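You operate a simulated robot arm through the tools that you are given. There is no shell and no other tool. Be economical: measure what you need, move in short steps, check, and stop when the job is done.

The job below is to be done with a simulated robot arm. You get a single attempt, and the scene is never put back.

Task
Make up the kit on the card: both fittings into the kit tray.
Fine: take each from its bin and push the bin shut again; nothing else in the tray. Fingers clear: bins close with under 15 newtons. Set down upright: what you pick out.
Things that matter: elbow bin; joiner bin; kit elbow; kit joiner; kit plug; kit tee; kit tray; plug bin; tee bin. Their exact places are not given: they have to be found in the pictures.

Only the result counts: the job must be done as asked and must still hold three seconds after the hand-in. Knocking over, shifting, dropping, spilling or breaking anything else fails it.

Robot
A 7-joint arm with a vacuum gripper on a trunk, on a base that drives. Base frame: it is fixed to the floor where the robot stands at the start and does not move with it; the origin is under the middle of the robot, x ahead of it, y to its left, z up; the surface under the hand at the start is at about z = 860. Readings come in mm, rad, newtons and seconds.
With the tool pointing down near the work surface it reaches from about 100 to 600 mm from the robot's upright axis, wherever it stands. Its first joint turns from -1.204 to 3.002 rad. Places, roughly: elbow bin [600, 200, 1200]; joiner bin [700, -100, 1200]; kit tray [400, 200, 900]; plug bin [800, -200, 1200]; tee bin [700, 0, 1200]. Payload 1.06 kg.
Tool frame: the origin (TCP) lies in the middle of the cups' lips, and z points out of the cups. The gripper has 1 cup of 24 mm across, covering 24 by 24 mm (tool x, y); the bellows give 8 mm. With the vacuum on, a cup seals on a smooth face that it is pressed against (1 to 4 N); it does not hold porous or soft things. The pull reaches 23 N.
Orientation is told as [roll, pitch, yaw] about the base's x, y, z axes, in that order, counted from this pose: with the cups facing straight down, the tool's x points along the base's -x, its y along +y and its z along -z.

Tools
- The arm moves only by the tool move_arm. Its argument "commands" is a list of rows, each a list of 7 numbers: the shift along the tool's x, y, z in units of 50 mm (1.0 is 50 mm), then the turn, a rotation vector about the tool's x, y, z in units of 6 degrees (1.0 is 6 degrees), then the vacuum: 1 switches it on, 0 off. In form: [[x, y, z, ax, ay, az, suction], ...]. A call has 1 to 12 rows; each row shifts and turns the commanded pose from where the row before left it, along the tool's axes as they then stand. A call with a number of a shift or a turn outside -1 to 1 is refused whole. A row lasts 0.2 s, in which the tool goes at most 50 mm and 0.15 rad; a call with a longer step from one row to the next is refused whole, and so is a gripper value outside its range. A pose out of reach is approached as far as the arm can. The call stops where the force on the tool passes 60 N (or 10 N more than at its start, if that is more) or the arm is blocked; 0.2 s more then pass. The pull builds up within a second once a cup has sealed. Time passes only in rows, and 0.2 s behind the last, so rows that do not move give it time. The reply holds the time, the measured pose of the TCP, the force on the tool along the base axes and the pull of the vacuum, in the units named above and with some noise, with the torque about the TCP (base axes, N m) and any sound that the robot's microphone picked up.
- Cameras (640 x 400 px; columns grow to the right, rows downward): "scene" is now at [147.4, 3.5, 1263.5]; the picture's right is [0.06, -1.00, 0.00], its down [-0.61, -0.03, -0.79] and it looks along [0.79, 0.04, -0.61] (base axes); focal length 234 px, centre (320, 200). "wrist" rides on the gripper at [78, 19, -96] in the tool frame; the picture's right is [-0.24, 0.97, 0.00], its down [-0.71, -0.17, -0.69] and it looks along [-0.67, -0.16, 0.73] (tool axes); focal length 243 px, centre (320, 200).
- grab_frame(camera): a new picture of that camera. It takes no simulated time.
- lift_body(by): slides the trunk up (or, below 0, down) by that many mm; the arm and the scene camera ride with it, the base frame stays. It gives what a move gives, with no picture.
- roll_base(legs): drives the robot by 1 to 6 legs, each [ahead, left, turn to the left] in mm, mm and rad, along the robot's own axes; the way and the turn of a leg run together, so that a leg with both is an arc; at most 1500 mm and 3.142 rad a leg. The arm and the cameras ride along, it lands a little off, and it stops where it bumps. It gives what a move gives.
- turn_head(pan, tilt): turns the head with the scene camera to pan (to the left, within 1.396 rad either way) and tilt (down, from -0.506 to 1.204), counted from straight ahead of the robot. It gives what a move gives.
- pixel_to_xyz(camera, pixels): for up to 12 pixels [column, row] of the newest picture of that camera ("zoom" is the newest enlarged one), the place [x, y, z] in the base frame of the surface seen there, good to about 2 mm. It takes no simulated time.
- close_up(camera, box): a new picture of the part [left, top, right, bottom] of that camera's present view, enlarged. It takes no simulated time.
- sign_off(): hands the job in; it is judged then, once.

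Go step by step. Measure first, check grasps and placings, and put right what went wrong. The budget is 80 turns and 48 pictures, counting those below and the enlarged ones. Unless the task says otherwise, let go and move clear before handing in, and close with one line.

The tools are called by a JSON object that holds its "api" and its "payload". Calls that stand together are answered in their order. move_arm: Moves the arm, as the interface text tells. Its arguments: {"type":"object","properties":{"commands":{"type":"array","items":{"type":"array","items":{"type":"number"}}}},"required":["commands"]} The other tools are called the same way: lift_body (by) slides the trunk up or down; roll_base (legs) drives the base; turn_head (pan, tilt) turns the head that bears the scene camera; grab_frame (camera) takes a picture; pixel_to_xyz (camera, pixels) gives the place of the surface under pixels of a picture; close_up (camera, box) takes an enlarged picture of a part of a camera's view; sign_off () hands the job in.

At the start:

```text
clock: 0.0
eef_pos: [398.5, 7.2, 1000.7]
tcp_rot: [-0.001, -0.001, 0.001]
ft_force: [0.0, 0.4, -0.1]
moment: [-0.02, 0.0, -0.01]
pull: 0.1
trunk travel left (down, up): [-425.0, 67.0]
robot x, y, heading: [0.2, -2.6, -0.004]
head pan, tilt: [0.056, 0.654]
```

scene: 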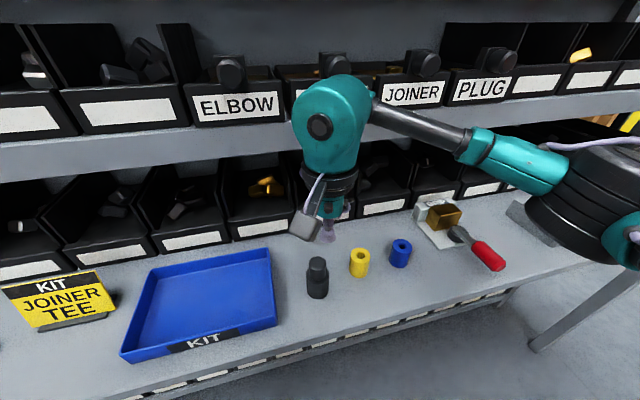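
wrist: 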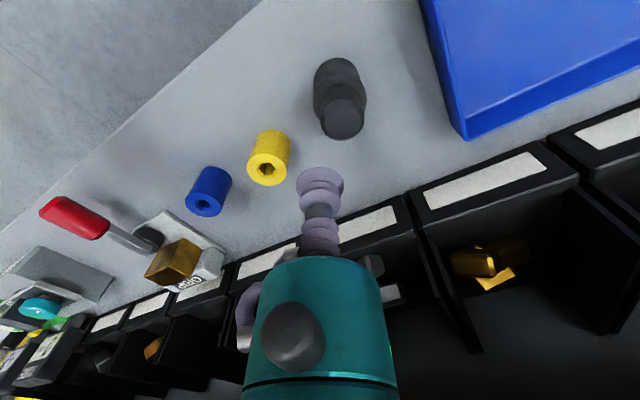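

The card at (60,300) reads KIT: JOINER, TEE; the labelled bins are on the upper shelf, with the tee bin hidden behind the arm. I'll enlarge the shelf and the card.

{"api": "close_up", "payload": {"camera": "scene", "box": [180, 20, 540, 245]}}

{"api": "close_up", "payload": {"camera": "scene", "box": [0, 220, 320, 400]}}

{"api": "pixel_to_xyz", "payload": {"camera": "scene", "pixels": [[232, 72], [237, 105], [333, 62], [425, 62], [412, 93], [497, 60], [480, 90], [155, 272], [245, 255], [125, 355], [275, 325], [210, 295]]}}

```text
1.78 times, centred on (360, 132) of scene
```

zoom: 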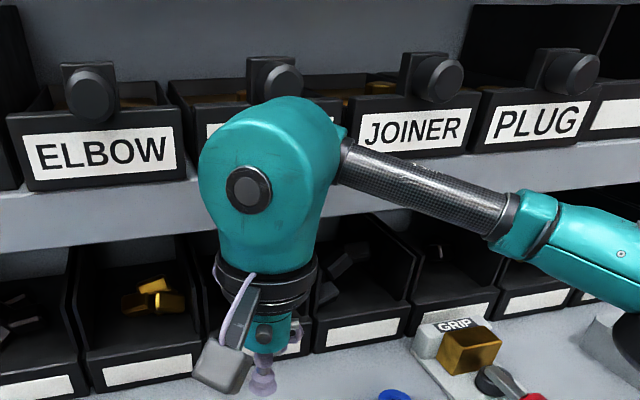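

```text
2.00 times, centred on (160, 310) of scene
```

zoom: 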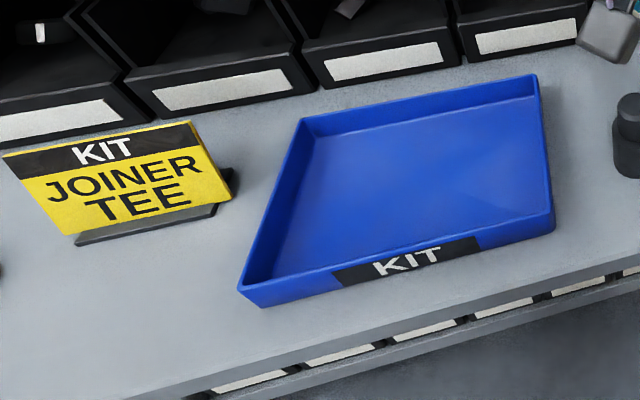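

```text
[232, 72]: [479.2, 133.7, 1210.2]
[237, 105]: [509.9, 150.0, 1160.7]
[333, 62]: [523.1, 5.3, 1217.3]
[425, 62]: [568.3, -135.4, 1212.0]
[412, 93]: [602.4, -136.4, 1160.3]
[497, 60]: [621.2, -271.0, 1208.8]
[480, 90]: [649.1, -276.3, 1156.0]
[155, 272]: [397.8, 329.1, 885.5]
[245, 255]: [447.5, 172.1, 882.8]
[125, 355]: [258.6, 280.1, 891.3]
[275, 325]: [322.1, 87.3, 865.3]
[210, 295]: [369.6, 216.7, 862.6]
```

The kit needs the joiner and the tee; knobs sit on the bin fronts, and the bin row runs along about (0.33,-0.94), so it faces (-0.94,-0.33). I'll square the tool to the row by yawing 19.3° and raise it, which also clears the view.

{"api": "move_arm", "payload": {"commands": [[0.5, 0, -0.5, 0, 0, -0.8, 0], [0.5, 0, -0.5, 0, 0, -0.8, 0], [0, 0, -0.5, 0, 0, -0.8, 0], [0, 0, -0.5, 0, 0, -0.8, 0]]}}

{"api": "lift_body", "payload": {"by": 60}}

```text
clock: 1.0
eef_pos: [349.3, 4.4, 1101.2]
tcp_rot: [0.0, 0.0, 0.337]
ft_force: [-0.1, 0.1, -0.2]
moment: [-0.01, 0.01, -0.01]
pull: 0.0
trunk travel left (down, up): [-425.0, 67.0]
robot x, y, heading: [2.7, -1.6, 0.001]
head pan, tilt: [0.056, 0.654]
```

```text
clock: 2.0
eef_pos: [348.9, 5.3, 1159.6]
tcp_rot: [-0.002, 0.002, 0.335]
ft_force: [0.1, -0.7, 0.5]
moment: [0.05, 0.01, 0.02]
pull: 0.0
trunk travel left (down, up): [-485.0, 7.0]
robot x, y, heading: [1.8, 0.3, -0.0]
head pan, tilt: [0.056, 0.654]
```

The tool is squared at yaw 0.335 and raised. Now I pitch it up 90° about tool y to point at the shelf, and look.

{"api": "move_arm", "payload": {"commands": [[0, 0, 0, 0, -1, 0, 0], [0, 0, 0, 0, -1, 0, 0], [0, 0, 0, 0, -1, 0, 0], [0, 0, 0, 0, -1, 0, 0], [0, 0, 0, 0, -1, 0, 0], [0, 0, 0, 0, -1, 0, 0], [0, 0, 0, 0, -1, 0, 0], [0, 0, 0, 0, -1, 0, 0]]}}

{"api": "grab_frame", "payload": {"camera": "scene"}}

```text
clock: 3.8
eef_pos: [349.0, 3.4, 1158.7]
tcp_rot: [0.0, -0.84, 0.335]
ft_force: [-0.1, 0.1, 0.4]
moment: [0.01, 0.0, 0.01]
pull: 0.0
trunk travel left (down, up): [-485.0, 7.0]
robot x, y, heading: [-0.6, -0.7, -0.0]
head pan, tilt: [0.056, 0.654]
```

```text
43 pictures are left
```

scene: 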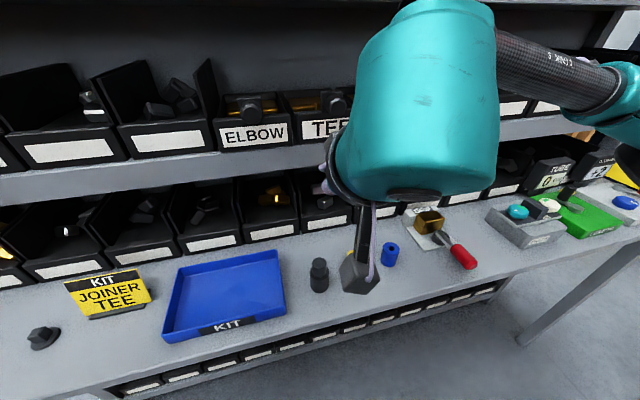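

Pitch works so far (−0.84 rad), and TEE shows at (325,128). I'll finish the pitch to 90°.

{"api": "move_arm", "payload": {"commands": [[0, 0, 0, 0, -1, 0, 0], [0, 0, 0, 0, -1, 0, 0], [0, 0, 0, 0, -1, 0, 0], [0, 0, 0, 0, -1, 0, 0], [0, 0, 0, 0, -1, 0, 0], [0, 0, 0, 0, -1, 0, 0], [0, 0, 0, 0, -1, 0, 0]]}}

{"api": "grab_frame", "payload": {"camera": "scene"}}

{"api": "grab_frame", "payload": {"camera": "wrist"}}

```text
clock: 5.4
eef_pos: [349.3, 4.6, 1159.4]
tcp_rot: [-1.342, -1.571, 1.677]
ft_force: [0.1, -0.2, -0.3]
moment: [0.01, 0.02, 0.01]
pull: 0.0
trunk travel left (down, up): [-485.0, 7.0]
robot x, y, heading: [-0.2, -2.7, 0.005]
head pan, tilt: [0.056, 0.654]
```

```text
42 pictures are left
```

scene: 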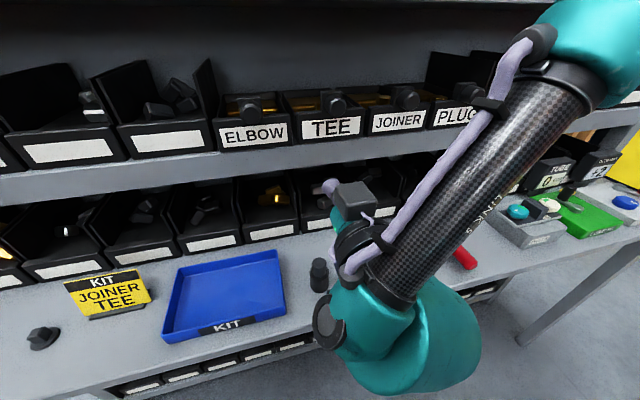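

```text
41 pictures are left
```

wrist: 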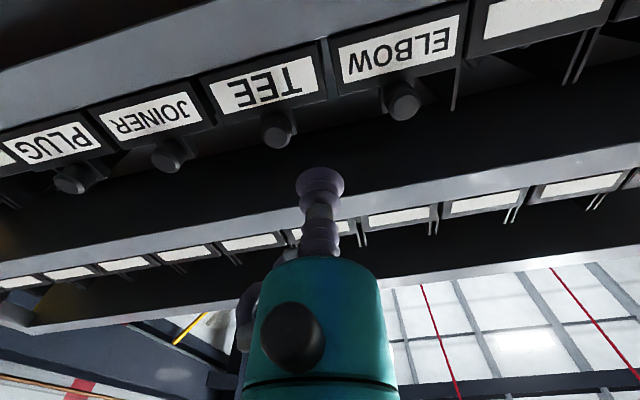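

The tool is level and all four labelled bins are clear, TEE at (330,128) and JOINER at (398,122). I'll enlarge and measure the knobs.

{"api": "close_up", "payload": {"camera": "scene", "box": [210, 70, 450, 220]}}

```text
2.67 times, centred on (330, 145) of scene
```

zoom: 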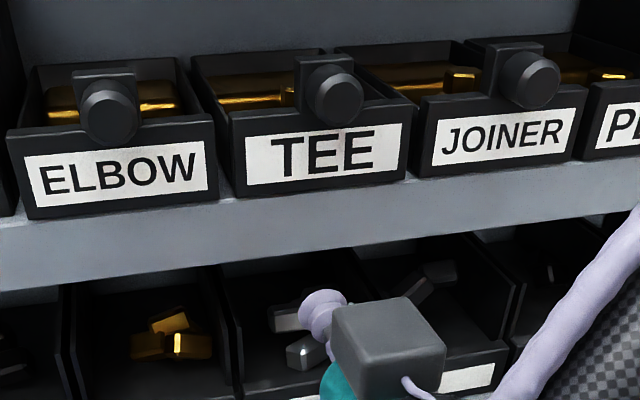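

{"api": "pixel_to_xyz", "payload": {"camera": "zoom", "pixels": [[340, 99], [328, 98], [352, 98], [340, 112], [340, 86], [534, 82], [524, 82], [545, 82], [258, 160], [395, 145], [445, 145], [565, 130]]}}

{"api": "pixel_to_xyz", "payload": {"camera": "zoom", "pixels": [[215, 55], [318, 48], [250, 102], [285, 94], [410, 103], [455, 78], [465, 77], [335, 48], [505, 38], [200, 75], [420, 70], [240, 78]]}}

```text
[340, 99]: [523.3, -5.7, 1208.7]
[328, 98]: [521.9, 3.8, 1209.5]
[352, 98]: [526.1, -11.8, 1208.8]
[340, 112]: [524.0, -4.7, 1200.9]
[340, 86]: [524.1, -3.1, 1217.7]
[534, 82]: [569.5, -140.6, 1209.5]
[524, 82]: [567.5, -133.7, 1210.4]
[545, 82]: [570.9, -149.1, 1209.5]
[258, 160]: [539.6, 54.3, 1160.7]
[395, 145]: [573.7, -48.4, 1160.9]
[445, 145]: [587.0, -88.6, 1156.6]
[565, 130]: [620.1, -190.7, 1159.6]
```

```text
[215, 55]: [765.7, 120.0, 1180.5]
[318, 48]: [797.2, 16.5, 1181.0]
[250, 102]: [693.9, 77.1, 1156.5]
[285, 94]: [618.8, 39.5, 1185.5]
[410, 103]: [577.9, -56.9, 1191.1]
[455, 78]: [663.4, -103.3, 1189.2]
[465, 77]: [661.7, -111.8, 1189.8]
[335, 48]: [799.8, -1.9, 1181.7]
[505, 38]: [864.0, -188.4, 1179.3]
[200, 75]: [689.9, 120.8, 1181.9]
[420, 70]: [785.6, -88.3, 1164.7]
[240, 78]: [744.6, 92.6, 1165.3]
```

The tee knob face is centred near (523.5,-4.5,1209), and the row's facing direction fits the tool's yaw. I'm lining up and stopping about 30 mm short.

{"api": "move_arm", "payload": {"commands": [[-0.5, -0.66, 0.3, 0, 0, 0, 0], [-0.5, -0.66, 0.5, 0, 0, 0, 0], [0, 0, 0.8, 0, 0, 0, 0], [0, 0, 0.8, 0, 0, 0, 0], [0, 0, 0.2, 0, 0, 0, 0], [0, 0, 0, 0, 0, 0, 0]]}}

{"api": "grab_frame", "payload": {"camera": "wrist"}}

```text
clock: 6.8
eef_pos: [450.6, -26.2, 1211.5]
tcp_rot: [-0.179, -1.564, 0.507]
ft_force: [0.3, 0.0, -0.7]
moment: [-0.01, -0.03, -0.02]
pull: 0.1
out of reach, approached as far as the arm can: row 4
trunk travel left (down, up): [-485.0, 7.0]
robot x, y, heading: [0.7, 1.6, 0.006]
head pan, tilt: [0.056, 0.654]
```

```text
39 pictures are left
```

wrist: 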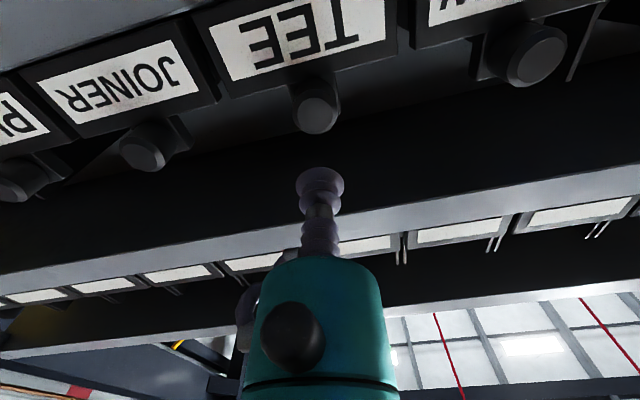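

The arm ran out of reach about 75 mm short of the knob, so the base must come closer. I'll measure the bench edge and the lower rack first.

{"api": "pixel_to_xyz", "payload": {"camera": "scene", "pixels": [[250, 347], [350, 319], [150, 375], [530, 268], [250, 355], [520, 340], [560, 345], [160, 385]]}}

```text
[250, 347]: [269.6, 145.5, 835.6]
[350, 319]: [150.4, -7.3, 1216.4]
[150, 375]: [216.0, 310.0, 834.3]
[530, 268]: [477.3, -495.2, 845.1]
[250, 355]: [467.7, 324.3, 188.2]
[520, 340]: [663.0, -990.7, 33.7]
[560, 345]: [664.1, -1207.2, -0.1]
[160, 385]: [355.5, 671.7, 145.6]
```

The bench edge is about 300 mm ahead of the axis along the row normal, so there is room. I'll back the tool off 60 mm, then drive 110 mm towards the shelf.

{"api": "move_arm", "payload": {"commands": [[0, 0, -0.6, 0, 0, 0, 0], [0, 0, -0.6, 0, 0, 0, 0], [0, 0, 0, 0, 0, 0, 0]]}}

{"api": "roll_base", "payload": {"legs": [[104, 36, 0]]}}

```text
clock: 7.6
eef_pos: [396.1, -45.3, 1209.3]
tcp_rot: [-1.76, -1.569, 2.096]
ft_force: [0.0, 1.3, -0.4]
moment: [0.02, 0.0, 0.0]
pull: 0.1
trunk travel left (down, up): [-485.0, 7.0]
robot x, y, heading: [-5.2, 1.6, -0.002]
head pan, tilt: [0.056, 0.654]
```

```text
clock: 8.8
eef_pos: [501.1, -9.8, 1209.5]
tcp_rot: [-0.761, -1.568, 1.095]
ft_force: [0.6, 0.2, 0.0]
moment: [0.0, 0.01, 0.03]
pull: 0.0
trunk travel left (down, up): [-485.0, 7.0]
robot x, y, heading: [104.4, 36.8, -0.001]
head pan, tilt: [0.056, 0.654]
```

The drive went cleanly; the TCP is about 23 mm short of the knob and 2 mm off sideways. I'm advancing gently with the vacuum on.

{"api": "move_arm", "payload": {"commands": [[0, -0.04, 0.2, 0, 0, 0, 1], [0, 0, 0.1, 0, 0, 0, 1], [0, 0, 0.06, 0, 0, 0, 1], [0, 0, 0.04, 0, 0, 0, 1], [0, 0, 0.04, 0, 0, 0, 1], [0, 0, 0.03, 0, 0, 0, 1], [0, 0, 0, 0, 0, 0, 1]]}}

```text
clock: 10.4
eef_pos: [522.4, -3.2, 1209.1]
tcp_rot: [-2.231, -1.569, 2.567]
ft_force: [-0.3, 0.7, 1.9]
moment: [0.02, 0.1, -0.13]
pull: 22.8
trunk travel left (down, up): [-485.0, 7.0]
robot x, y, heading: [101.8, 34.3, -0.005]
head pan, tilt: [0.056, 0.654]
```

The knob is sealed (pull 22.8). I'm drawing the bin out straight in 10 mm steps.

{"api": "move_arm", "payload": {"commands": [[0, 0, -0.1, 0, 0, 0, 1], [0, 0, -0.2, 0, 0, 0, 1], [0, 0, -0.2, 0, 0, 0, 1], [0, 0, -0.2, 0, 0, 0, 1], [0, 0, -0.2, 0, 0, 0, 1], [0, 0, -0.2, 0, 0, 0, 1], [0, 0, -0.2, 0, 0, 0, 1], [0, 0, -0.2, 0, 0, 0, 1], [0, 0, -0.2, 0, 0, 0, 1], [0, 0, -0.2, 0, 0, 0, 1], [0, 0, -0.2, 0, 0, 0, 1], [0, 0, 0, 0, 0, 0, 1]]}}

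{"api": "grab_frame", "payload": {"camera": "scene"}}

```text
clock: 13.0
eef_pos: [492.0, -11.4, 1216.2]
tcp_rot: [-0.01, -1.57, 0.343]
ft_force: [2.4, -3.0, -10.6]
moment: [0.01, 0.1, -0.09]
pull: 22.5
out of reach, approached as far as the arm can: row 4, 5, 6, 7, 8, 9, 10, 11
trunk travel left (down, up): [-485.0, 7.0]
robot x, y, heading: [102.7, 37.3, 0.0]
head pan, tilt: [0.056, 0.654]
```

```text
38 pictures are left
```

scene: 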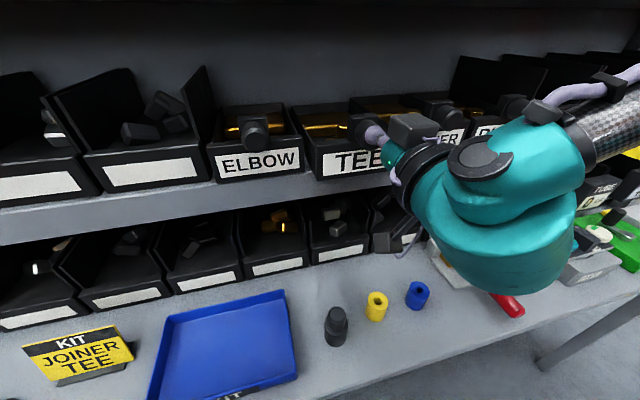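

The bin came out about 30 mm, then the arm hit its near limit and lifted 7 mm (force z −10.6). I'll undo those steps a little at a time to see whether the commanded pose was kept.

{"api": "move_arm", "payload": {"commands": [[0, 0, 0.2, 0, 0, 0, 1], [0, 0, 0.2, 0, 0, 0, 1], [0, 0, 0, 0, 0, 0, 1]]}}

```text
clock: 13.8
eef_pos: [512.2, -5.2, 1217.6]
tcp_rot: [-0.583, -1.571, 0.92]
ft_force: [0.9, -3.2, -8.6]
moment: [0.09, 0.06, -0.15]
pull: 23.1
trunk travel left (down, up): [-485.0, 7.0]
robot x, y, heading: [104.0, 35.7, 0.001]
head pan, tilt: [0.056, 0.654]
```

The commanded pose clamps to what was reached, so now I lower 8 mm back to the knob's height and draw the bin with the base instead.

{"api": "move_arm", "payload": {"commands": [[0.08, 0, 0, 0, 0, 0, 1], [0.08, 0, 0, 0, 0, 0, 1], [0, 0, 0, 0, 0, 0, 1]]}}

{"api": "roll_base", "payload": {"legs": [[-57, -20, 0]]}}

```text
clock: 14.6
eef_pos: [510.1, -4.3, 1210.9]
tcp_rot: [-2.7, -1.566, 3.039]
ft_force: [-0.3, 0.0, 8.8]
moment: [0.0, 0.02, 0.11]
pull: 22.5
trunk travel left (down, up): [-485.0, 7.0]
robot x, y, heading: [97.8, 34.9, 0.001]
head pan, tilt: [0.056, 0.654]
```

```text
clock: 15.6
eef_pos: [454.4, -23.5, 1208.2]
tcp_rot: [-0.865, -1.567, 1.203]
ft_force: [-2.1, 8.0, -2.8]
moment: [0.0, -0.01, 0.01]
pull: 22.7
trunk travel left (down, up): [-485.0, 7.0]
robot x, y, heading: [49.1, 15.6, -0.001]
head pan, tilt: [0.056, 0.654]
```

The bin is out about 73 mm and following, with some side force (y 8 N). I'll ease 3 mm sideways and draw a further 60 mm.

{"api": "move_arm", "payload": {"commands": [[0, -0.06, 0, 0, 0, 0, 1], [0, 0, 0, 0, 0, 0, 1]]}}

{"api": "roll_base", "payload": {"legs": [[-57, -21, 0]]}}

{"api": "grab_frame", "payload": {"camera": "scene"}}

```text
clock: 16.2
eef_pos: [455.4, -25.4, 1207.9]
tcp_rot: [-0.996, -1.567, 1.332]
ft_force: [-4.6, 9.9, -0.8]
moment: [-0.01, -0.02, -0.07]
pull: 22.8
trunk travel left (down, up): [-485.0, 7.0]
robot x, y, heading: [48.7, 13.7, 0.001]
head pan, tilt: [0.056, 0.654]
```

```text
clock: 17.1
eef_pos: [400.2, -46.0, 1209.5]
tcp_rot: [-0.838, -1.568, 1.176]
ft_force: [-0.9, 6.3, -2.1]
moment: [0.03, 0.04, -0.03]
pull: 22.8
trunk travel left (down, up): [-485.0, 7.0]
robot x, y, heading: [-7.0, -8.0, -0.0]
head pan, tilt: [0.056, 0.654]
```

```text
37 pictures are left
```

scene: 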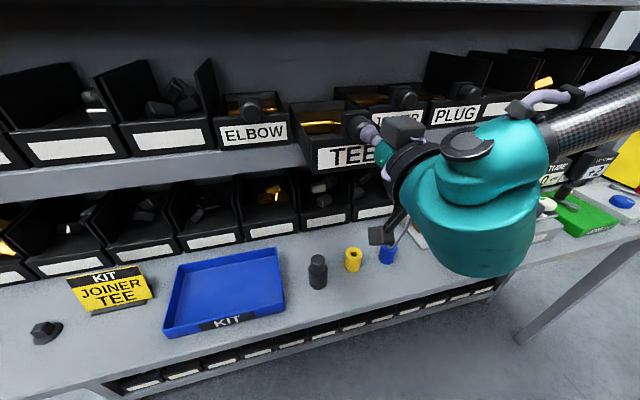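

The tee bin has come out along with the hand, now 131 mm. I'll look into it.

{"api": "close_up", "payload": {"camera": "scene", "box": [270, 70, 430, 170]}}

{"api": "pixel_to_xyz", "payload": {"camera": "zoom", "pixels": [[130, 190], [190, 190], [240, 195], [200, 220], [160, 240], [130, 135], [260, 120], [300, 165], [150, 215], [230, 150]]}}

```text
4.00 times, centred on (350, 120) of scene
```

zoom: 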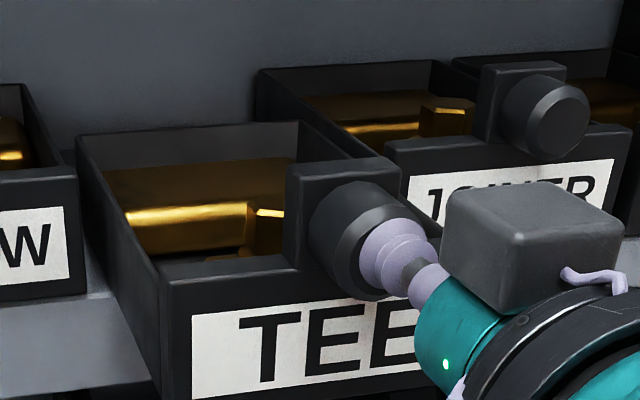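

```text
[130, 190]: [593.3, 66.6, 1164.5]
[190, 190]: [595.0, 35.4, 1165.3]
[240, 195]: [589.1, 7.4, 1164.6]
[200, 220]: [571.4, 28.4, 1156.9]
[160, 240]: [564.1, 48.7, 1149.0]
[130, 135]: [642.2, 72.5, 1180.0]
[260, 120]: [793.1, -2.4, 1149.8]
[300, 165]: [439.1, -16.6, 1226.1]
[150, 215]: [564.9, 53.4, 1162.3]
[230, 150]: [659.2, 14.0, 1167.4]
```

The brass tee lies towards the back of the bin, its top near z 1165. I'll draw the bin another 35 mm or so to bring it clear of the shelf.

{"api": "roll_base", "payload": {"legs": [[-35, -12, 0]]}}

{"api": "close_up", "payload": {"camera": "scene", "box": [230, 50, 470, 200]}}

```text
clock: 18.0
eef_pos: [364.0, -60.5, 1208.2]
tcp_rot: [-0.698, -1.569, 1.035]
ft_force: [-0.8, 0.2, 0.9]
moment: [0.0, 0.0, 0.0]
pull: 0.0
trunk travel left (down, up): [-485.0, 7.0]
robot x, y, heading: [-38.9, -19.1, 0.003]
head pan, tilt: [0.056, 0.654]
```

```text
2.67 times, centred on (350, 125) of scene
```

zoom: 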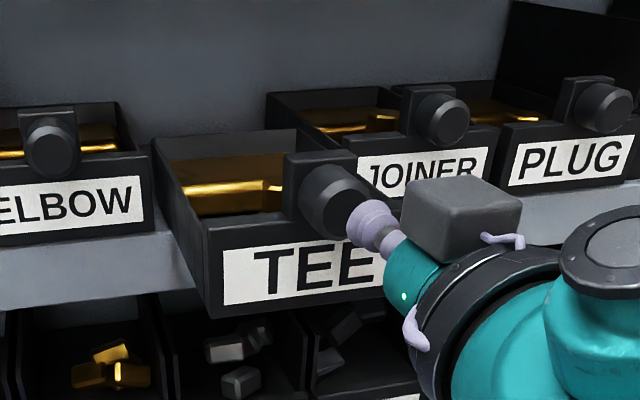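

The bin reached its stop and the cup let go (pull 0), so the bin is fully open. I'll measure it and the underside of the shelf above.

{"api": "pixel_to_xyz", "payload": {"camera": "zoom", "pixels": [[175, 165], [270, 165], [190, 190], [225, 185], [268, 187], [230, 205], [165, 145], [290, 130], [205, 235], [325, 192], [272, 195], [200, 205]]}}

{"api": "turn_head", "payload": {"pan": 0.1, "tilt": 0.1}}

{"api": "grab_frame", "payload": {"camera": "scene"}}

```text
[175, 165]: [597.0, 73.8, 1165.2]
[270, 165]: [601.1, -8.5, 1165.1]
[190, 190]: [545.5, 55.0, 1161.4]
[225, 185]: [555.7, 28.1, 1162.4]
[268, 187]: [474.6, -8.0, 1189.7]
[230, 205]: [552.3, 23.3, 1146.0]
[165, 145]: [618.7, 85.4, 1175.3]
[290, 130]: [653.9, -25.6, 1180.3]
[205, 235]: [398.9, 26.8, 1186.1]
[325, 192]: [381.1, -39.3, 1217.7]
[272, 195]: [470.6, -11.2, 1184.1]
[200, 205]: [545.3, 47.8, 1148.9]
```

```text
clock: 19.0
eef_pos: [365.8, -60.5, 1207.5]
tcp_rot: [-0.481, -1.567, 0.82]
ft_force: [0.7, -0.1, 0.3]
moment: [-0.02, -0.01, 0.01]
pull: 0.1
trunk travel left (down, up): [-485.0, 7.0]
robot x, y, heading: [-42.0, -16.4, 0.004]
head pan, tilt: [0.099, 0.099]
```

```text
34 pictures are left
```

scene: 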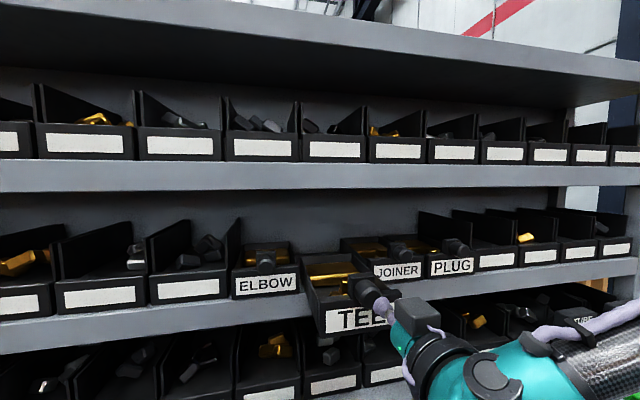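

The bin is open, and a small raised brass piece sits just behind the knob near (474,-8,1190), with a broader brass mass behind it. I'll measure the upper shelf's lip, then back the tool off and turn it down to look from above.

{"api": "pixel_to_xyz", "payload": {"camera": "scene", "pixels": [[300, 175], [300, 189], [360, 188], [340, 215], [330, 270], [347, 286]]}}

{"api": "roll_base", "payload": {"legs": [[-76, -26, 0]]}}

{"api": "turn_head", "payload": {"pan": 0.1, "tilt": 0.5}}

{"api": "grab_frame", "payload": {"camera": "scene"}}

```text
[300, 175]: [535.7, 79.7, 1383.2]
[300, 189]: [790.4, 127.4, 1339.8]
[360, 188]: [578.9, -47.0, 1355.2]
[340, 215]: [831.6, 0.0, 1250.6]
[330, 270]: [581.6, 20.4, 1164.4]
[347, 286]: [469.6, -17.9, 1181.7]
```

```text
clock: 20.0
eef_pos: [290.9, -85.9, 1207.4]
tcp_rot: [-0.648, -1.568, 0.986]
ft_force: [0.0, 0.1, -0.8]
moment: [-0.04, 0.02, 0.0]
pull: 0.1
trunk travel left (down, up): [-485.0, 7.0]
robot x, y, heading: [-115.9, -42.4, 0.003]
head pan, tilt: [0.099, 0.099]
```

```text
clock: 20.9
eef_pos: [289.8, -85.1, 1208.3]
tcp_rot: [-0.478, -1.567, 0.815]
ft_force: [-0.3, 0.5, -0.4]
moment: [-0.02, 0.0, -0.01]
pull: 0.1
trunk travel left (down, up): [-485.0, 7.0]
robot x, y, heading: [-118.7, -43.4, 0.0]
head pan, tilt: [0.099, 0.499]
```

```text
33 pictures are left
```

scene: 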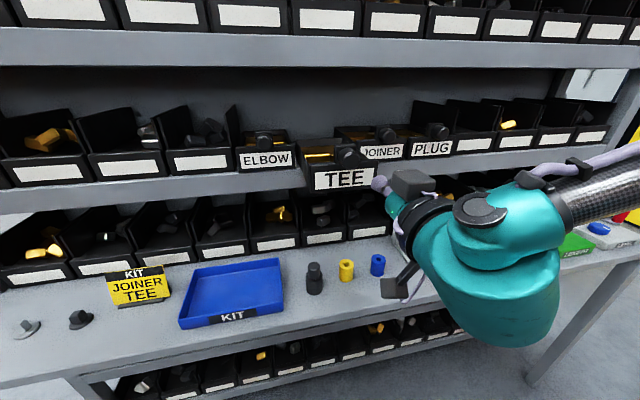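

The tool is clear of the knob. I'm pitching it back to straight down and rising a little.

{"api": "move_arm", "payload": {"commands": [[0, 0, 0, 0, 1, 0, 0], [0, 0, 0, 0, 1, 0, 0], [0, 0, 0, 0, 1, 0, 0], [0, 0, 0, 0, 1, 0, 0], [0, 0, 0, 0, 1, 0, 0], [0, 0, 0, 0, 1, 0, 0], [0, 0, 0, 0, 1, 0, 0], [0, 0, 0, 0, 1, 0, 0]]}}

{"api": "move_arm", "payload": {"commands": [[0, 0, 0, 0, 1, 0, 0], [0, 0, 0, 0, 1, 0, 0], [0, 0, 0, 0, 1, 0, 0], [0, 0, 0, 0, 1, 0, 0], [0, 0, 0, 0, 1, 0, 0], [0, 0, 0, 0, 1, 0, 0], [0, 0, 0, 0, 1, 0, 0], [0, 0, 0, 0, 0, 0, 0]]}}

```text
clock: 22.7
eef_pos: [291.3, -85.7, 1208.5]
tcp_rot: [0.0, -0.727, 0.338]
ft_force: [0.6, 0.5, -0.5]
moment: [0.0, 0.01, 0.02]
pull: 0.0
trunk travel left (down, up): [-485.0, 7.0]
robot x, y, heading: [-118.7, -39.5, 0.003]
head pan, tilt: [0.099, 0.499]
```

```text
clock: 24.5
eef_pos: [290.2, -86.4, 1208.7]
tcp_rot: [-0.001, 0.002, 0.336]
ft_force: [1.0, 0.9, -0.3]
moment: [-0.02, 0.04, 0.0]
pull: 0.0
trunk travel left (down, up): [-485.0, 7.0]
robot x, y, heading: [-118.7, -44.8, -0.001]
head pan, tilt: [0.099, 0.499]
```

The tool points straight down again. I'm raising it 90 mm, moving 45 mm ahead, and looking with the wrist camera.

{"api": "move_arm", "payload": {"commands": [[0, 0, -0.9, 0, 0, 0, 0], [0, 0, -0.9, 0, 0, 0, 0], [-0.9, 0.3, 0, 0, 0, 0, 0], [0, 0, 0, 0, 0, 0, 0]]}}

{"api": "grab_frame", "payload": {"camera": "wrist"}}

```text
clock: 25.5
eef_pos: [327.7, -58.5, 1298.9]
tcp_rot: [-0.002, 0.002, 0.337]
ft_force: [-0.3, -0.9, 0.2]
moment: [0.01, 0.0, 0.0]
pull: 0.0
trunk travel left (down, up): [-485.0, 7.0]
robot x, y, heading: [-118.3, -44.0, 0.002]
head pan, tilt: [0.099, 0.499]
```

```text
32 pictures are left
```

wrist: 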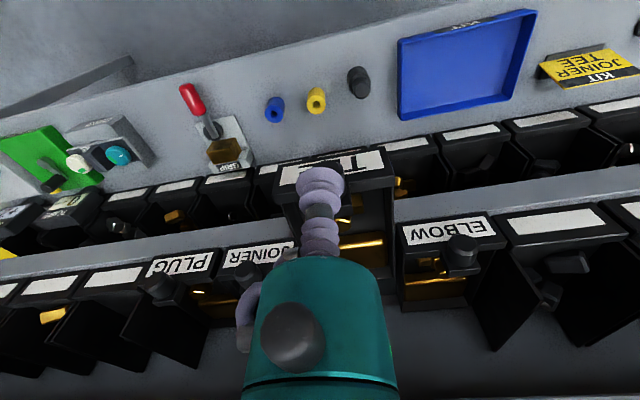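

The tool itself hides the bin in the wrist view. I'll slide it 70 mm to the left and look again.

{"api": "move_arm", "payload": {"commands": [[0, 0.7, 0, 0, 0, 0, 0], [0, 0.7, 0, 0, 0, 0, 0], [-0.5, 0.4, 0, 0, 0, 0, 0], [0, 0, 0, 0, 0, 0, 0]]}}

{"api": "close_up", "payload": {"camera": "wrist", "box": [80, 120, 320, 270]}}

```text
clock: 26.5
eef_pos: [323.1, 36.1, 1299.5]
tcp_rot: [0.001, 0.002, 0.339]
ft_force: [0.6, -0.7, -1.0]
moment: [0.0, 0.02, 0.0]
pull: 0.1
trunk travel left (down, up): [-485.0, 7.0]
robot x, y, heading: [-117.1, -43.0, -0.003]
head pan, tilt: [0.099, 0.499]
```

```text
2.67 times, centred on (200, 195) of wrist
```

zoom: 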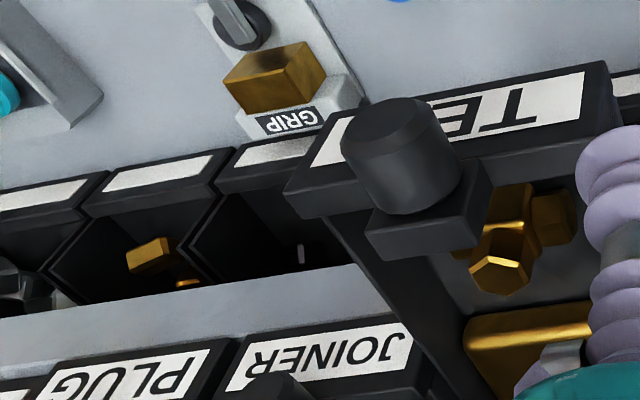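

Now the tee shows at zoom (500,240), standing behind the knob, with the larger brass stock at (540,340) behind it. I'll measure it.

{"api": "pixel_to_xyz", "payload": {"camera": "zoom", "pixels": [[500, 275], [480, 275], [520, 270], [505, 245], [510, 215], [550, 215], [510, 195], [530, 185], [470, 250], [410, 250], [530, 290], [500, 290]]}}

{"api": "move_arm", "payload": {"commands": [[-0.8, 0.6, 0, 0, 0, 0, 0], [-0.8, 0.3, 0, 0, 0, 0, 0], [0, 0, 0, 0, 0, 0, 0]]}}

{"api": "close_up", "payload": {"camera": "wrist", "box": [80, 80, 320, 230]}}

```text
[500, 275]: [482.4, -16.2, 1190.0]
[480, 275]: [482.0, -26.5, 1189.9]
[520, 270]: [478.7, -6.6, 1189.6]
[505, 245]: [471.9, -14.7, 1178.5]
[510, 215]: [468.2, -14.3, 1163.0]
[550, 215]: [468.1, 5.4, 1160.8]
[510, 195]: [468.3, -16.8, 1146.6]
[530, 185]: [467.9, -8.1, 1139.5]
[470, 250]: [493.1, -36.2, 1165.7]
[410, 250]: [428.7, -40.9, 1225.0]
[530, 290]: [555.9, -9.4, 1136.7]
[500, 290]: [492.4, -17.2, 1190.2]
```

```text
clock: 27.3
eef_pos: [321.0, 42.4, 1295.9]
tcp_rot: [-0.001, 0.004, 0.337]
ft_force: [-0.3, 0.7, -0.3]
moment: [-0.01, 0.01, 0.0]
pull: 0.2
out of reach, approached as far as the arm can: row 1, 2
trunk travel left (down, up): [-485.0, 7.0]
robot x, y, heading: [-112.5, -40.7, 0.004]
head pan, tilt: [0.099, 0.499]
```

```text
2.67 times, centred on (200, 155) of wrist
```

zoom: 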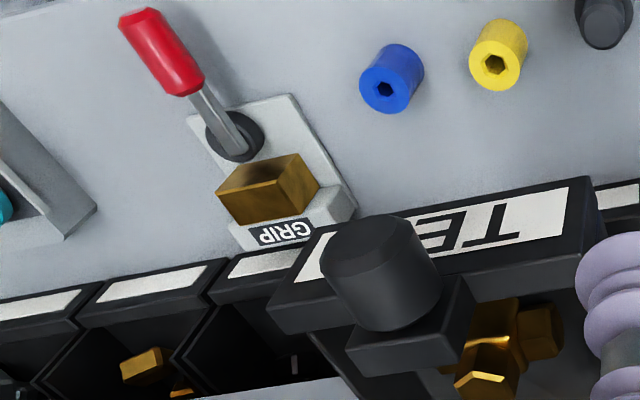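

The tee's flat hexagonal top is at z 1190, centred near (484,-17), and the arm is at its reach limit here. I'll pull the arm in and to the right, then drive closer so the tool ends just short of the tee.

{"api": "move_arm", "payload": {"commands": [[0.58, -0.7, 0, 0, 0, 0, 0], [0.59, -0.65, 0, 0, 0, 0, 0], [0, 0, 0, 0, 0, 0, 0]]}}

{"api": "roll_base", "payload": {"legs": [[160, 20, 0]]}}

{"api": "grab_frame", "payload": {"camera": "wrist"}}

{"api": "grab_frame", "payload": {"camera": "scene"}}

```text
clock: 28.1
eef_pos: [286.7, -42.0, 1294.3]
tcp_rot: [-0.001, 0.002, 0.338]
ft_force: [-0.4, -0.2, 0.1]
moment: [0.0, 0.0, 0.03]
pull: 0.0
trunk travel left (down, up): [-485.0, 7.0]
robot x, y, heading: [-116.4, -43.5, -0.0]
head pan, tilt: [0.099, 0.499]
```

```text
clock: 29.5
eef_pos: [445.1, -21.4, 1292.4]
tcp_rot: [-0.001, 0.003, 0.339]
ft_force: [0.0, 0.2, 0.7]
moment: [0.02, -0.01, 0.01]
pull: 0.1
trunk travel left (down, up): [-485.0, 7.0]
robot x, y, heading: [39.1, -22.7, 0.003]
head pan, tilt: [0.099, 0.499]
```

```text
29 pictures are left
```

wrist: 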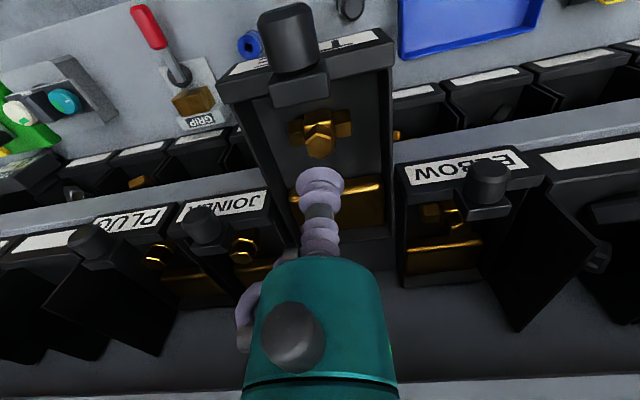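

```text
28 pictures are left
```

scene: 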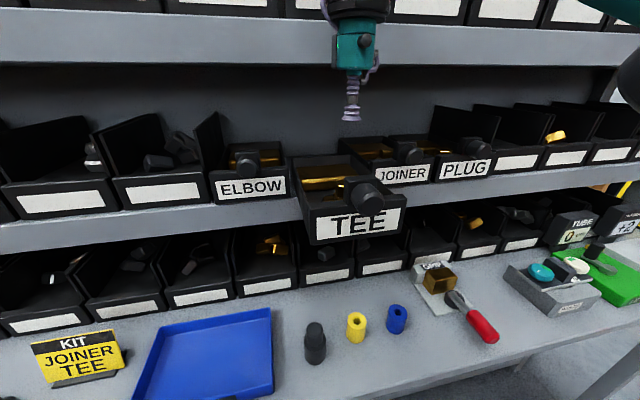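

From above the tee is plain at (318,130): a vertical hex stem with two side arms along the row. I'll enlarge it and take its top's centre.

{"api": "close_up", "payload": {"camera": "wrist", "box": [240, 60, 400, 160]}}

{"api": "pixel_to_xyz", "payload": {"camera": "zoom", "pixels": [[310, 330], [275, 340], [345, 330], [310, 290], [310, 300], [310, 360], [310, 375], [260, 300], [360, 300], [230, 295], [400, 280], [312, 270]]}}

```text
4.00 times, centred on (320, 110) of wrist
```

zoom: 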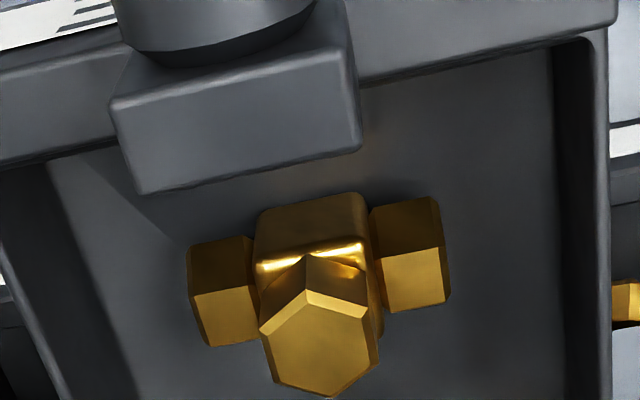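

```text
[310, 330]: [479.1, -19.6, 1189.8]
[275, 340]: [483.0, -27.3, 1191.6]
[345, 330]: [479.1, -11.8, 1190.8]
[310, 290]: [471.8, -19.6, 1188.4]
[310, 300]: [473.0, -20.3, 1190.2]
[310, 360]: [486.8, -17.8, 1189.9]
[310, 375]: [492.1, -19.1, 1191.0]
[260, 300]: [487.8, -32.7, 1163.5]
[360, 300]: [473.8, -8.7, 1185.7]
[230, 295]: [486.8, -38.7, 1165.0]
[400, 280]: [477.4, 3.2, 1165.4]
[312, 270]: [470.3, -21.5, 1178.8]
```

The hex top's centre is at about (482.7,-17,1190), wide enough for the cup. I'm moving over it and down to about z 1205.

{"api": "move_arm", "payload": {"commands": [[-0.37, -0.08, 0, 0, 0, 0, 0], [-0.37, -0.08, 0, 0, 0, 0, 0], [0, 0, 0.6, 0, 0, 0, 0], [0, 0, 0.6, 0, 0, 0, 0], [0, 0, 0.5, 0, 0, 0, 0], [0, 0, 0, 0, 0, 0, 0]]}}

{"api": "close_up", "payload": {"camera": "wrist", "box": [240, 110, 400, 210]}}

```text
clock: 30.9
eef_pos: [480.0, -17.0, 1208.6]
tcp_rot: [-0.001, 0.001, 0.339]
ft_force: [0.8, -0.3, -0.2]
moment: [-0.01, -0.03, 0.02]
pull: 0.2
trunk travel left (down, up): [-485.0, 7.0]
robot x, y, heading: [42.7, -19.2, 0.004]
head pan, tilt: [0.099, 0.499]
```

```text
4.00 times, centred on (320, 160) of wrist
```

zoom: 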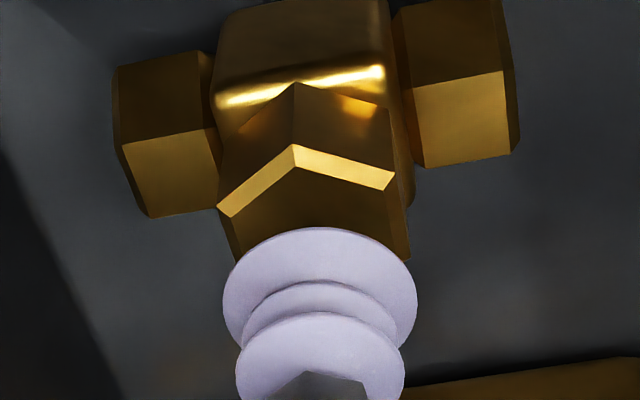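

The cup lines up over the hex to within 3 mm. I'm trimming and pressing down gently with the vacuum on.

{"api": "move_arm", "payload": {"commands": [[-0.05, 0, 0.2, 0, 0, 0, 1], [0, 0, 0.06, 0, 0, 0, 1], [0, 0, 0.05, 0, 0, 0, 1], [0, 0, 0.04, 0, 0, 0, 1], [0, 0, 0.03, 0, 0, 0, 1], [0, 0, 0, 0, 0, 0, 1], [0, 0, 0, 0, 0, 0, 1], [0, 0, 0, 0, 0, 0, 1]]}}

```text
clock: 32.7
eef_pos: [482.9, -16.2, 1189.7]
tcp_rot: [-0.002, 0.002, 0.34]
ft_force: [0.7, -1.4, 2.2]
moment: [-0.05, -0.05, -0.04]
pull: 23.0
trunk travel left (down, up): [-485.0, 7.0]
robot x, y, heading: [38.5, -27.0, 0.005]
head pan, tilt: [0.099, 0.499]
```

The tee is sealed (pull 23). I'm lifting it straight up.

{"api": "move_arm", "payload": {"commands": [[0, 0, -0.1, 0, 0, 0, 1], [0, 0, -0.3, 0, 0, 0, 1], [0, 0, -0.4, 0, 0, 0, 1], [0, 0, -0.4, 0, 0, 0, 1], [0, 0, -0.4, 0, 0, 0, 1], [0, 0, -0.4, 0, 0, 0, 1], [0, 0, -0.2, 0, 0, 0, 1], [0, 0, 0, 0, 0, 0, 1]]}}

{"api": "grab_frame", "payload": {"camera": "scene"}}

```text
clock: 34.5
eef_pos: [483.9, -13.6, 1299.8]
tcp_rot: [-0.002, 0.004, 0.34]
ft_force: [-0.2, 0.5, -1.1]
moment: [0.02, -0.01, -0.03]
pull: 22.6
trunk travel left (down, up): [-485.0, 7.0]
robot x, y, heading: [37.2, -19.7, 0.002]
head pan, tilt: [0.099, 0.499]
```

```text
25 pictures are left
```

scene: 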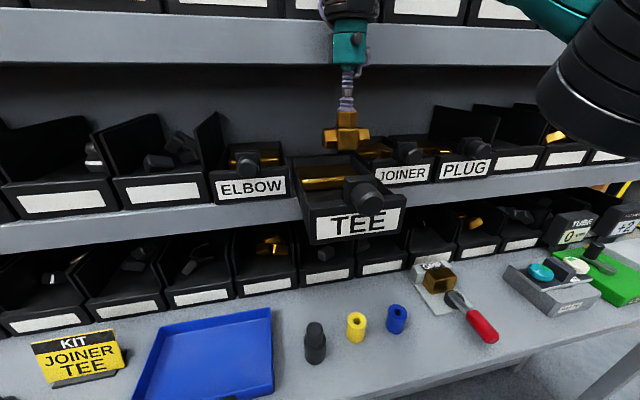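

The tee is held and clear above the bin. I'll back straight out from the shelf, then move left in front of the tray, then lower the trunk.

{"api": "roll_base", "payload": {"legs": [[-190, -65, 0], [60, 225, 0]]}}

{"api": "lift_body", "payload": {"by": -200}}

{"api": "turn_head", "payload": {"pan": 0.2, "tilt": 0.6}}

{"api": "grab_frame", "payload": {"camera": "scene"}}

```text
clock: 38.3
eef_pos: [354.5, 149.4, 1300.0]
tcp_rot: [-0.002, 0.005, 0.339]
ft_force: [-0.2, -0.1, -0.9]
moment: [-0.01, 0.01, -0.01]
pull: 22.9
trunk travel left (down, up): [-485.0, 7.0]
robot x, y, heading: [-91.8, 140.3, 0.0]
head pan, tilt: [0.099, 0.499]
```

```text
clock: 40.5
eef_pos: [353.5, 148.0, 1100.0]
tcp_rot: [-0.002, 0.0, 0.34]
ft_force: [0.2, -0.6, -2.1]
moment: [-0.01, 0.0, -0.02]
pull: 22.8
trunk travel left (down, up): [-285.0, 207.0]
robot x, y, heading: [-89.7, 136.8, 0.006]
head pan, tilt: [0.099, 0.499]
```

```text
clock: 41.2
eef_pos: [353.7, 149.3, 1100.3]
tcp_rot: [-0.002, 0.004, 0.338]
ft_force: [-0.2, 0.2, -1.2]
moment: [0.04, 0.01, 0.01]
pull: 23.0
trunk travel left (down, up): [-285.0, 207.0]
robot x, y, heading: [-89.7, 142.0, -0.001]
head pan, tilt: [0.201, 0.6]
```

```text
24 pictures are left
```

scene: 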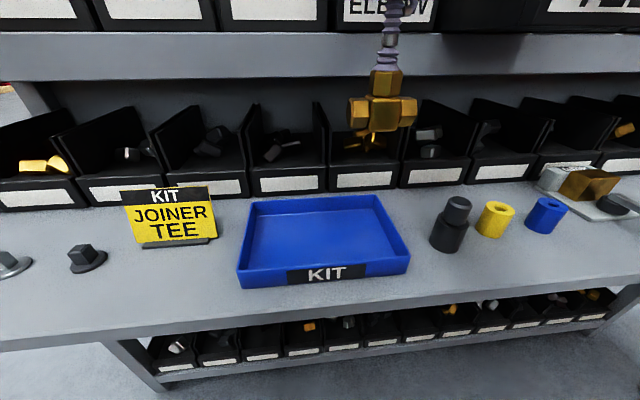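

The tee hangs upright over the right of the tray. I'll measure the tray corners and the tee's underside.

{"api": "pixel_to_xyz", "payload": {"camera": "scene", "pixels": [[255, 205], [376, 197], [240, 267], [408, 252], [265, 262], [380, 250], [365, 215], [325, 235], [370, 150], [383, 130], [370, 128], [395, 128]]}}

```text
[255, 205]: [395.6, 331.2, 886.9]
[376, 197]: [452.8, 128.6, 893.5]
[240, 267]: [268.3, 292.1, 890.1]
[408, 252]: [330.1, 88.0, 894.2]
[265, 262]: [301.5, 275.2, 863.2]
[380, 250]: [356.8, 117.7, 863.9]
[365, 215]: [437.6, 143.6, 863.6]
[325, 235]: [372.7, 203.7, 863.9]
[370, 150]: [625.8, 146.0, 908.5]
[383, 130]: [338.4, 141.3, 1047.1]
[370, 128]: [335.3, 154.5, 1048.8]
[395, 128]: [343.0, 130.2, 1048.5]
```

The tray floor is z 863.7, its centre about (361,210), and the tee is about 53.5 mm tall. I'm carrying it to the left half at (345,257) and down to about 8 mm above the floor.

{"api": "move_arm", "payload": {"commands": [[-0.18, 0.6, 0, 0, 0, 0, 1], [-0.18, 0.7, 0, 0, 0, 0, 1], [-0.19, 0.79, 0, 0, 0, 0, 1], [0, 0, 0.6, 0, 0, 0, 1], [0, 0, 0.8, 0, 0, 0, 1], [0, 0, 0.8, 0, 0, 0, 1], [0, 0, 0.8, 0, 0, 0, 1], [0, 0, 0.4, 0, 0, 0, 1], [0, 0, 0.1, 0, 0, 0, 1], [0, 0, 0, 0, 0, 0, 1]]}}

{"api": "grab_frame", "payload": {"camera": "scene"}}

```text
clock: 43.4
eef_pos: [344.9, 254.9, 925.1]
tcp_rot: [-0.002, 0.005, 0.338]
ft_force: [-0.9, 0.2, -2.4]
moment: [-0.01, 0.0, 0.0]
pull: 22.5
trunk travel left (down, up): [-285.0, 207.0]
robot x, y, heading: [-92.6, 140.6, 0.002]
head pan, tilt: [0.201, 0.6]
```

```text
23 pictures are left
```

scene: 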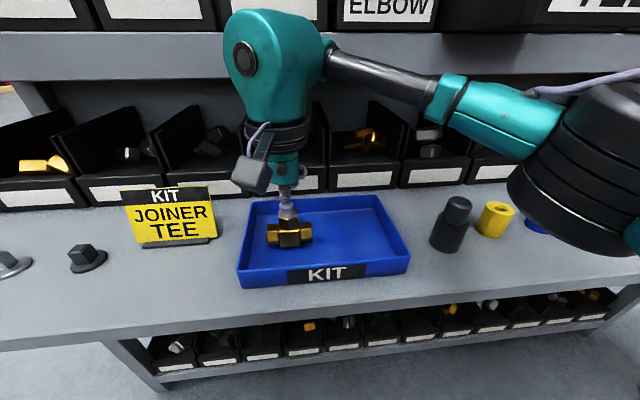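

The tee is just above the tray floor. I'm lowering it to touch, then releasing and rising.

{"api": "move_arm", "payload": {"commands": [[0, 0, 0.08, 0, 0, 0, 1], [0, 0, 0.04, 0, 0, 0, 1], [0, 0, 0.03, 0, 0, 0, 1], [0, 0, 0.02, 0, 0, 0, 1], [0, 0, 0, 0, 0, 0, 1]]}}

```text
clock: 44.6
eef_pos: [345.2, 255.7, 917.7]
tcp_rot: [0.001, 0.001, 0.339]
ft_force: [5.7, 0.2, 16.3]
moment: [-0.01, -0.02, 0.05]
pull: 22.4
trunk travel left (down, up): [-285.0, 207.0]
robot x, y, heading: [-92.0, 141.0, 0.003]
head pan, tilt: [0.201, 0.6]
```

The tee is on the floor of the tray with 16 N of contact. I'll ease up 1 mm, release, wait, and rise.

{"api": "move_arm", "payload": {"commands": [[0, 0, -0.02, 0, 0, 0, 1], [0, 0, 0, 0, 0, 0, 0], [0, 0, 0, 0, 0, 0, 0], [0, 0, 0, 0, 0, 0, 0], [0, 0, 0, 0, 0, 0, 0], [0, 0, 0, 0, 0, 0, 0]]}}

{"api": "move_arm", "payload": {"commands": [[0, 0, -0.1, 0, 0, 0, 0], [0, 0, -0.2, 0, 0, 0, 0], [0, 0, -0.7, 0, 0, 0, 0], [0, 0, -0.8, 0, 0, 0, 0], [0, 0, -0.8, 0, 0, 0, 0], [0, 0, -0.8, 0, 0, 0, 0], [0, 0, 0, 0, 0, 0, 0]]}}

{"api": "grab_frame", "payload": {"camera": "scene"}}

```text
clock: 46.0
eef_pos: [345.4, 256.4, 917.4]
tcp_rot: [-0.002, 0.004, 0.339]
ft_force: [-0.1, 0.3, 0.4]
moment: [-0.01, 0.0, 0.0]
pull: 0.1
trunk travel left (down, up): [-285.0, 207.0]
robot x, y, heading: [-89.9, 138.0, 0.0]
head pan, tilt: [0.201, 0.6]
```

```text
clock: 47.6
eef_pos: [347.0, 255.5, 1088.0]
tcp_rot: [0.0, 0.002, 0.338]
ft_force: [0.8, -0.2, -1.7]
moment: [-0.02, -0.03, 0.02]
pull: 0.1
trunk travel left (down, up): [-285.0, 207.0]
robot x, y, heading: [-90.4, 135.5, 0.004]
head pan, tilt: [0.201, 0.6]
```

```text
22 pictures are left
```

scene: 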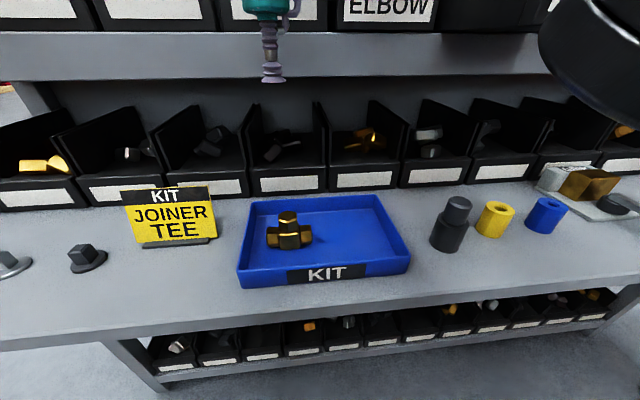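

The tee stands upright in the tray. Next I must push the tee bin shut; I'll tuck the arm, raise the trunk, and drive back to in front of the tee bin.

{"api": "move_arm", "payload": {"commands": [[0.55, -0.8, 0, 0, 0, 0, 0], [0.55, -0.8, 0, 0, 0, 0, 0], [0.55, -0.8, 0, 0, 0, 0, 0], [0, 0, 0, 0, 0, 0, 0]]}}

{"api": "roll_base", "payload": {"legs": [[-110, -197, 0]]}}

{"api": "lift_body", "payload": {"by": 200}}

{"api": "move_arm", "payload": {"commands": [[0, 0, 0.4, 0, -1, 0, 0], [0, 0, 0.4, 0, -1, 0, 0], [0, 0, 0.4, 0, -1, 0, 0], [0, 0, 0.4, 0, -1, 0, 0], [0, 0, 0, 0, -1, 0, 0], [0, 0, 0, 0, -1, 0, 0], [0, 0, 0, 0, -1, 0, 0], [0, 0, 0, 0, -1, 0, 0]]}}

{"api": "move_arm", "payload": {"commands": [[0, 0, 0, 0, -1, 0, 0], [0, 0, 0, 0, -1, 0, 0], [0, 0, 0, 0, -1, 0, 0], [0, 0, 0, 0, -1, 0, 0], [0, 0, 0, 0, -1, 0, 0], [0, 0, 0, 0, -1, 0, 0], [0, 0, 0, 0, -1, 0, 0], [0, 0, 0, 0, 0, 0, 0]]}}

{"api": "turn_head", "payload": {"pan": 0.1, "tilt": 0.4}}

{"api": "grab_frame", "payload": {"camera": "scene"}}

```text
clock: 48.6
eef_pos: [303.7, 114.0, 1085.4]
tcp_rot: [-0.002, 0.004, 0.338]
ft_force: [-0.1, 0.3, 0.1]
moment: [0.01, -0.02, -0.05]
pull: 0.1
trunk travel left (down, up): [-285.0, 207.0]
robot x, y, heading: [-89.0, 139.9, 0.005]
head pan, tilt: [0.201, 0.6]
```

```text
clock: 50.9
eef_pos: [194.9, -78.9, 1087.0]
tcp_rot: [-0.001, 0.003, 0.34]
ft_force: [-0.4, -0.3, -0.4]
moment: [-0.01, 0.0, 0.06]
pull: 0.0
trunk travel left (down, up): [-285.0, 207.0]
robot x, y, heading: [-203.8, -54.7, 0.001]
head pan, tilt: [0.201, 0.6]
```

```text
clock: 53.1
eef_pos: [193.6, -78.6, 1286.5]
tcp_rot: [-0.002, 0.005, 0.341]
ft_force: [-0.5, 0.1, 0.0]
moment: [-0.03, 0.0, -0.02]
pull: 0.1
trunk travel left (down, up): [-485.0, 7.0]
robot x, y, heading: [-198.1, -54.2, 0.002]
head pan, tilt: [0.201, 0.6]
```

```text
clock: 54.9
eef_pos: [204.6, -74.2, 1207.6]
tcp_rot: [0.0, -0.838, 0.342]
ft_force: [0.2, 1.8, -0.4]
moment: [0.02, 0.01, 0.0]
pull: 0.1
trunk travel left (down, up): [-485.0, 7.0]
robot x, y, heading: [-204.2, -55.3, 0.004]
head pan, tilt: [0.201, 0.6]
```

```text
clock: 56.7
eef_pos: [205.6, -75.6, 1207.3]
tcp_rot: [-0.424, -1.571, 0.767]
ft_force: [0.1, -0.1, -0.1]
moment: [0.0, -0.02, 0.01]
pull: 0.1
trunk travel left (down, up): [-485.0, 7.0]
robot x, y, heading: [-200.9, -55.6, 0.0]
head pan, tilt: [0.201, 0.6]
```

```text
clock: 57.4
eef_pos: [205.1, -74.7, 1207.9]
tcp_rot: [-0.479, -1.569, 0.819]
ft_force: [-0.9, 0.1, -0.4]
moment: [0.0, -0.01, 0.0]
pull: 0.2
trunk travel left (down, up): [-485.0, 7.0]
robot x, y, heading: [-203.2, -55.9, 0.004]
head pan, tilt: [0.099, 0.4]
```

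```text
21 pictures are left
```

scene: 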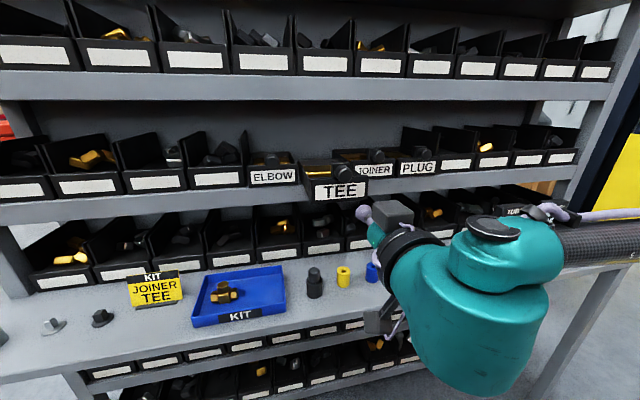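

The tool is level in front of the open tee bin. I'll locate the tee knob's face now.

{"api": "close_up", "payload": {"camera": "scene", "box": [290, 140, 450, 240]}}

```text
4.00 times, centred on (370, 190) of scene
```

zoom: 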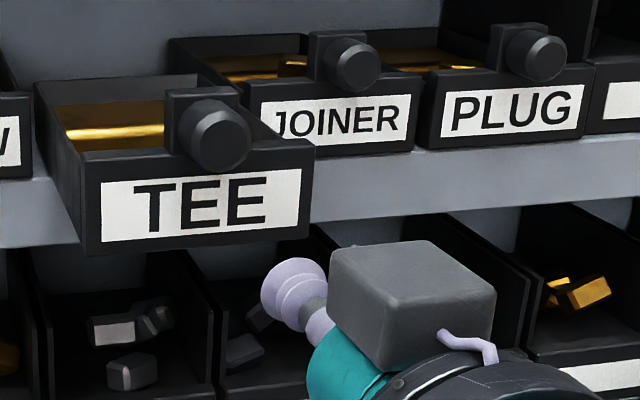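

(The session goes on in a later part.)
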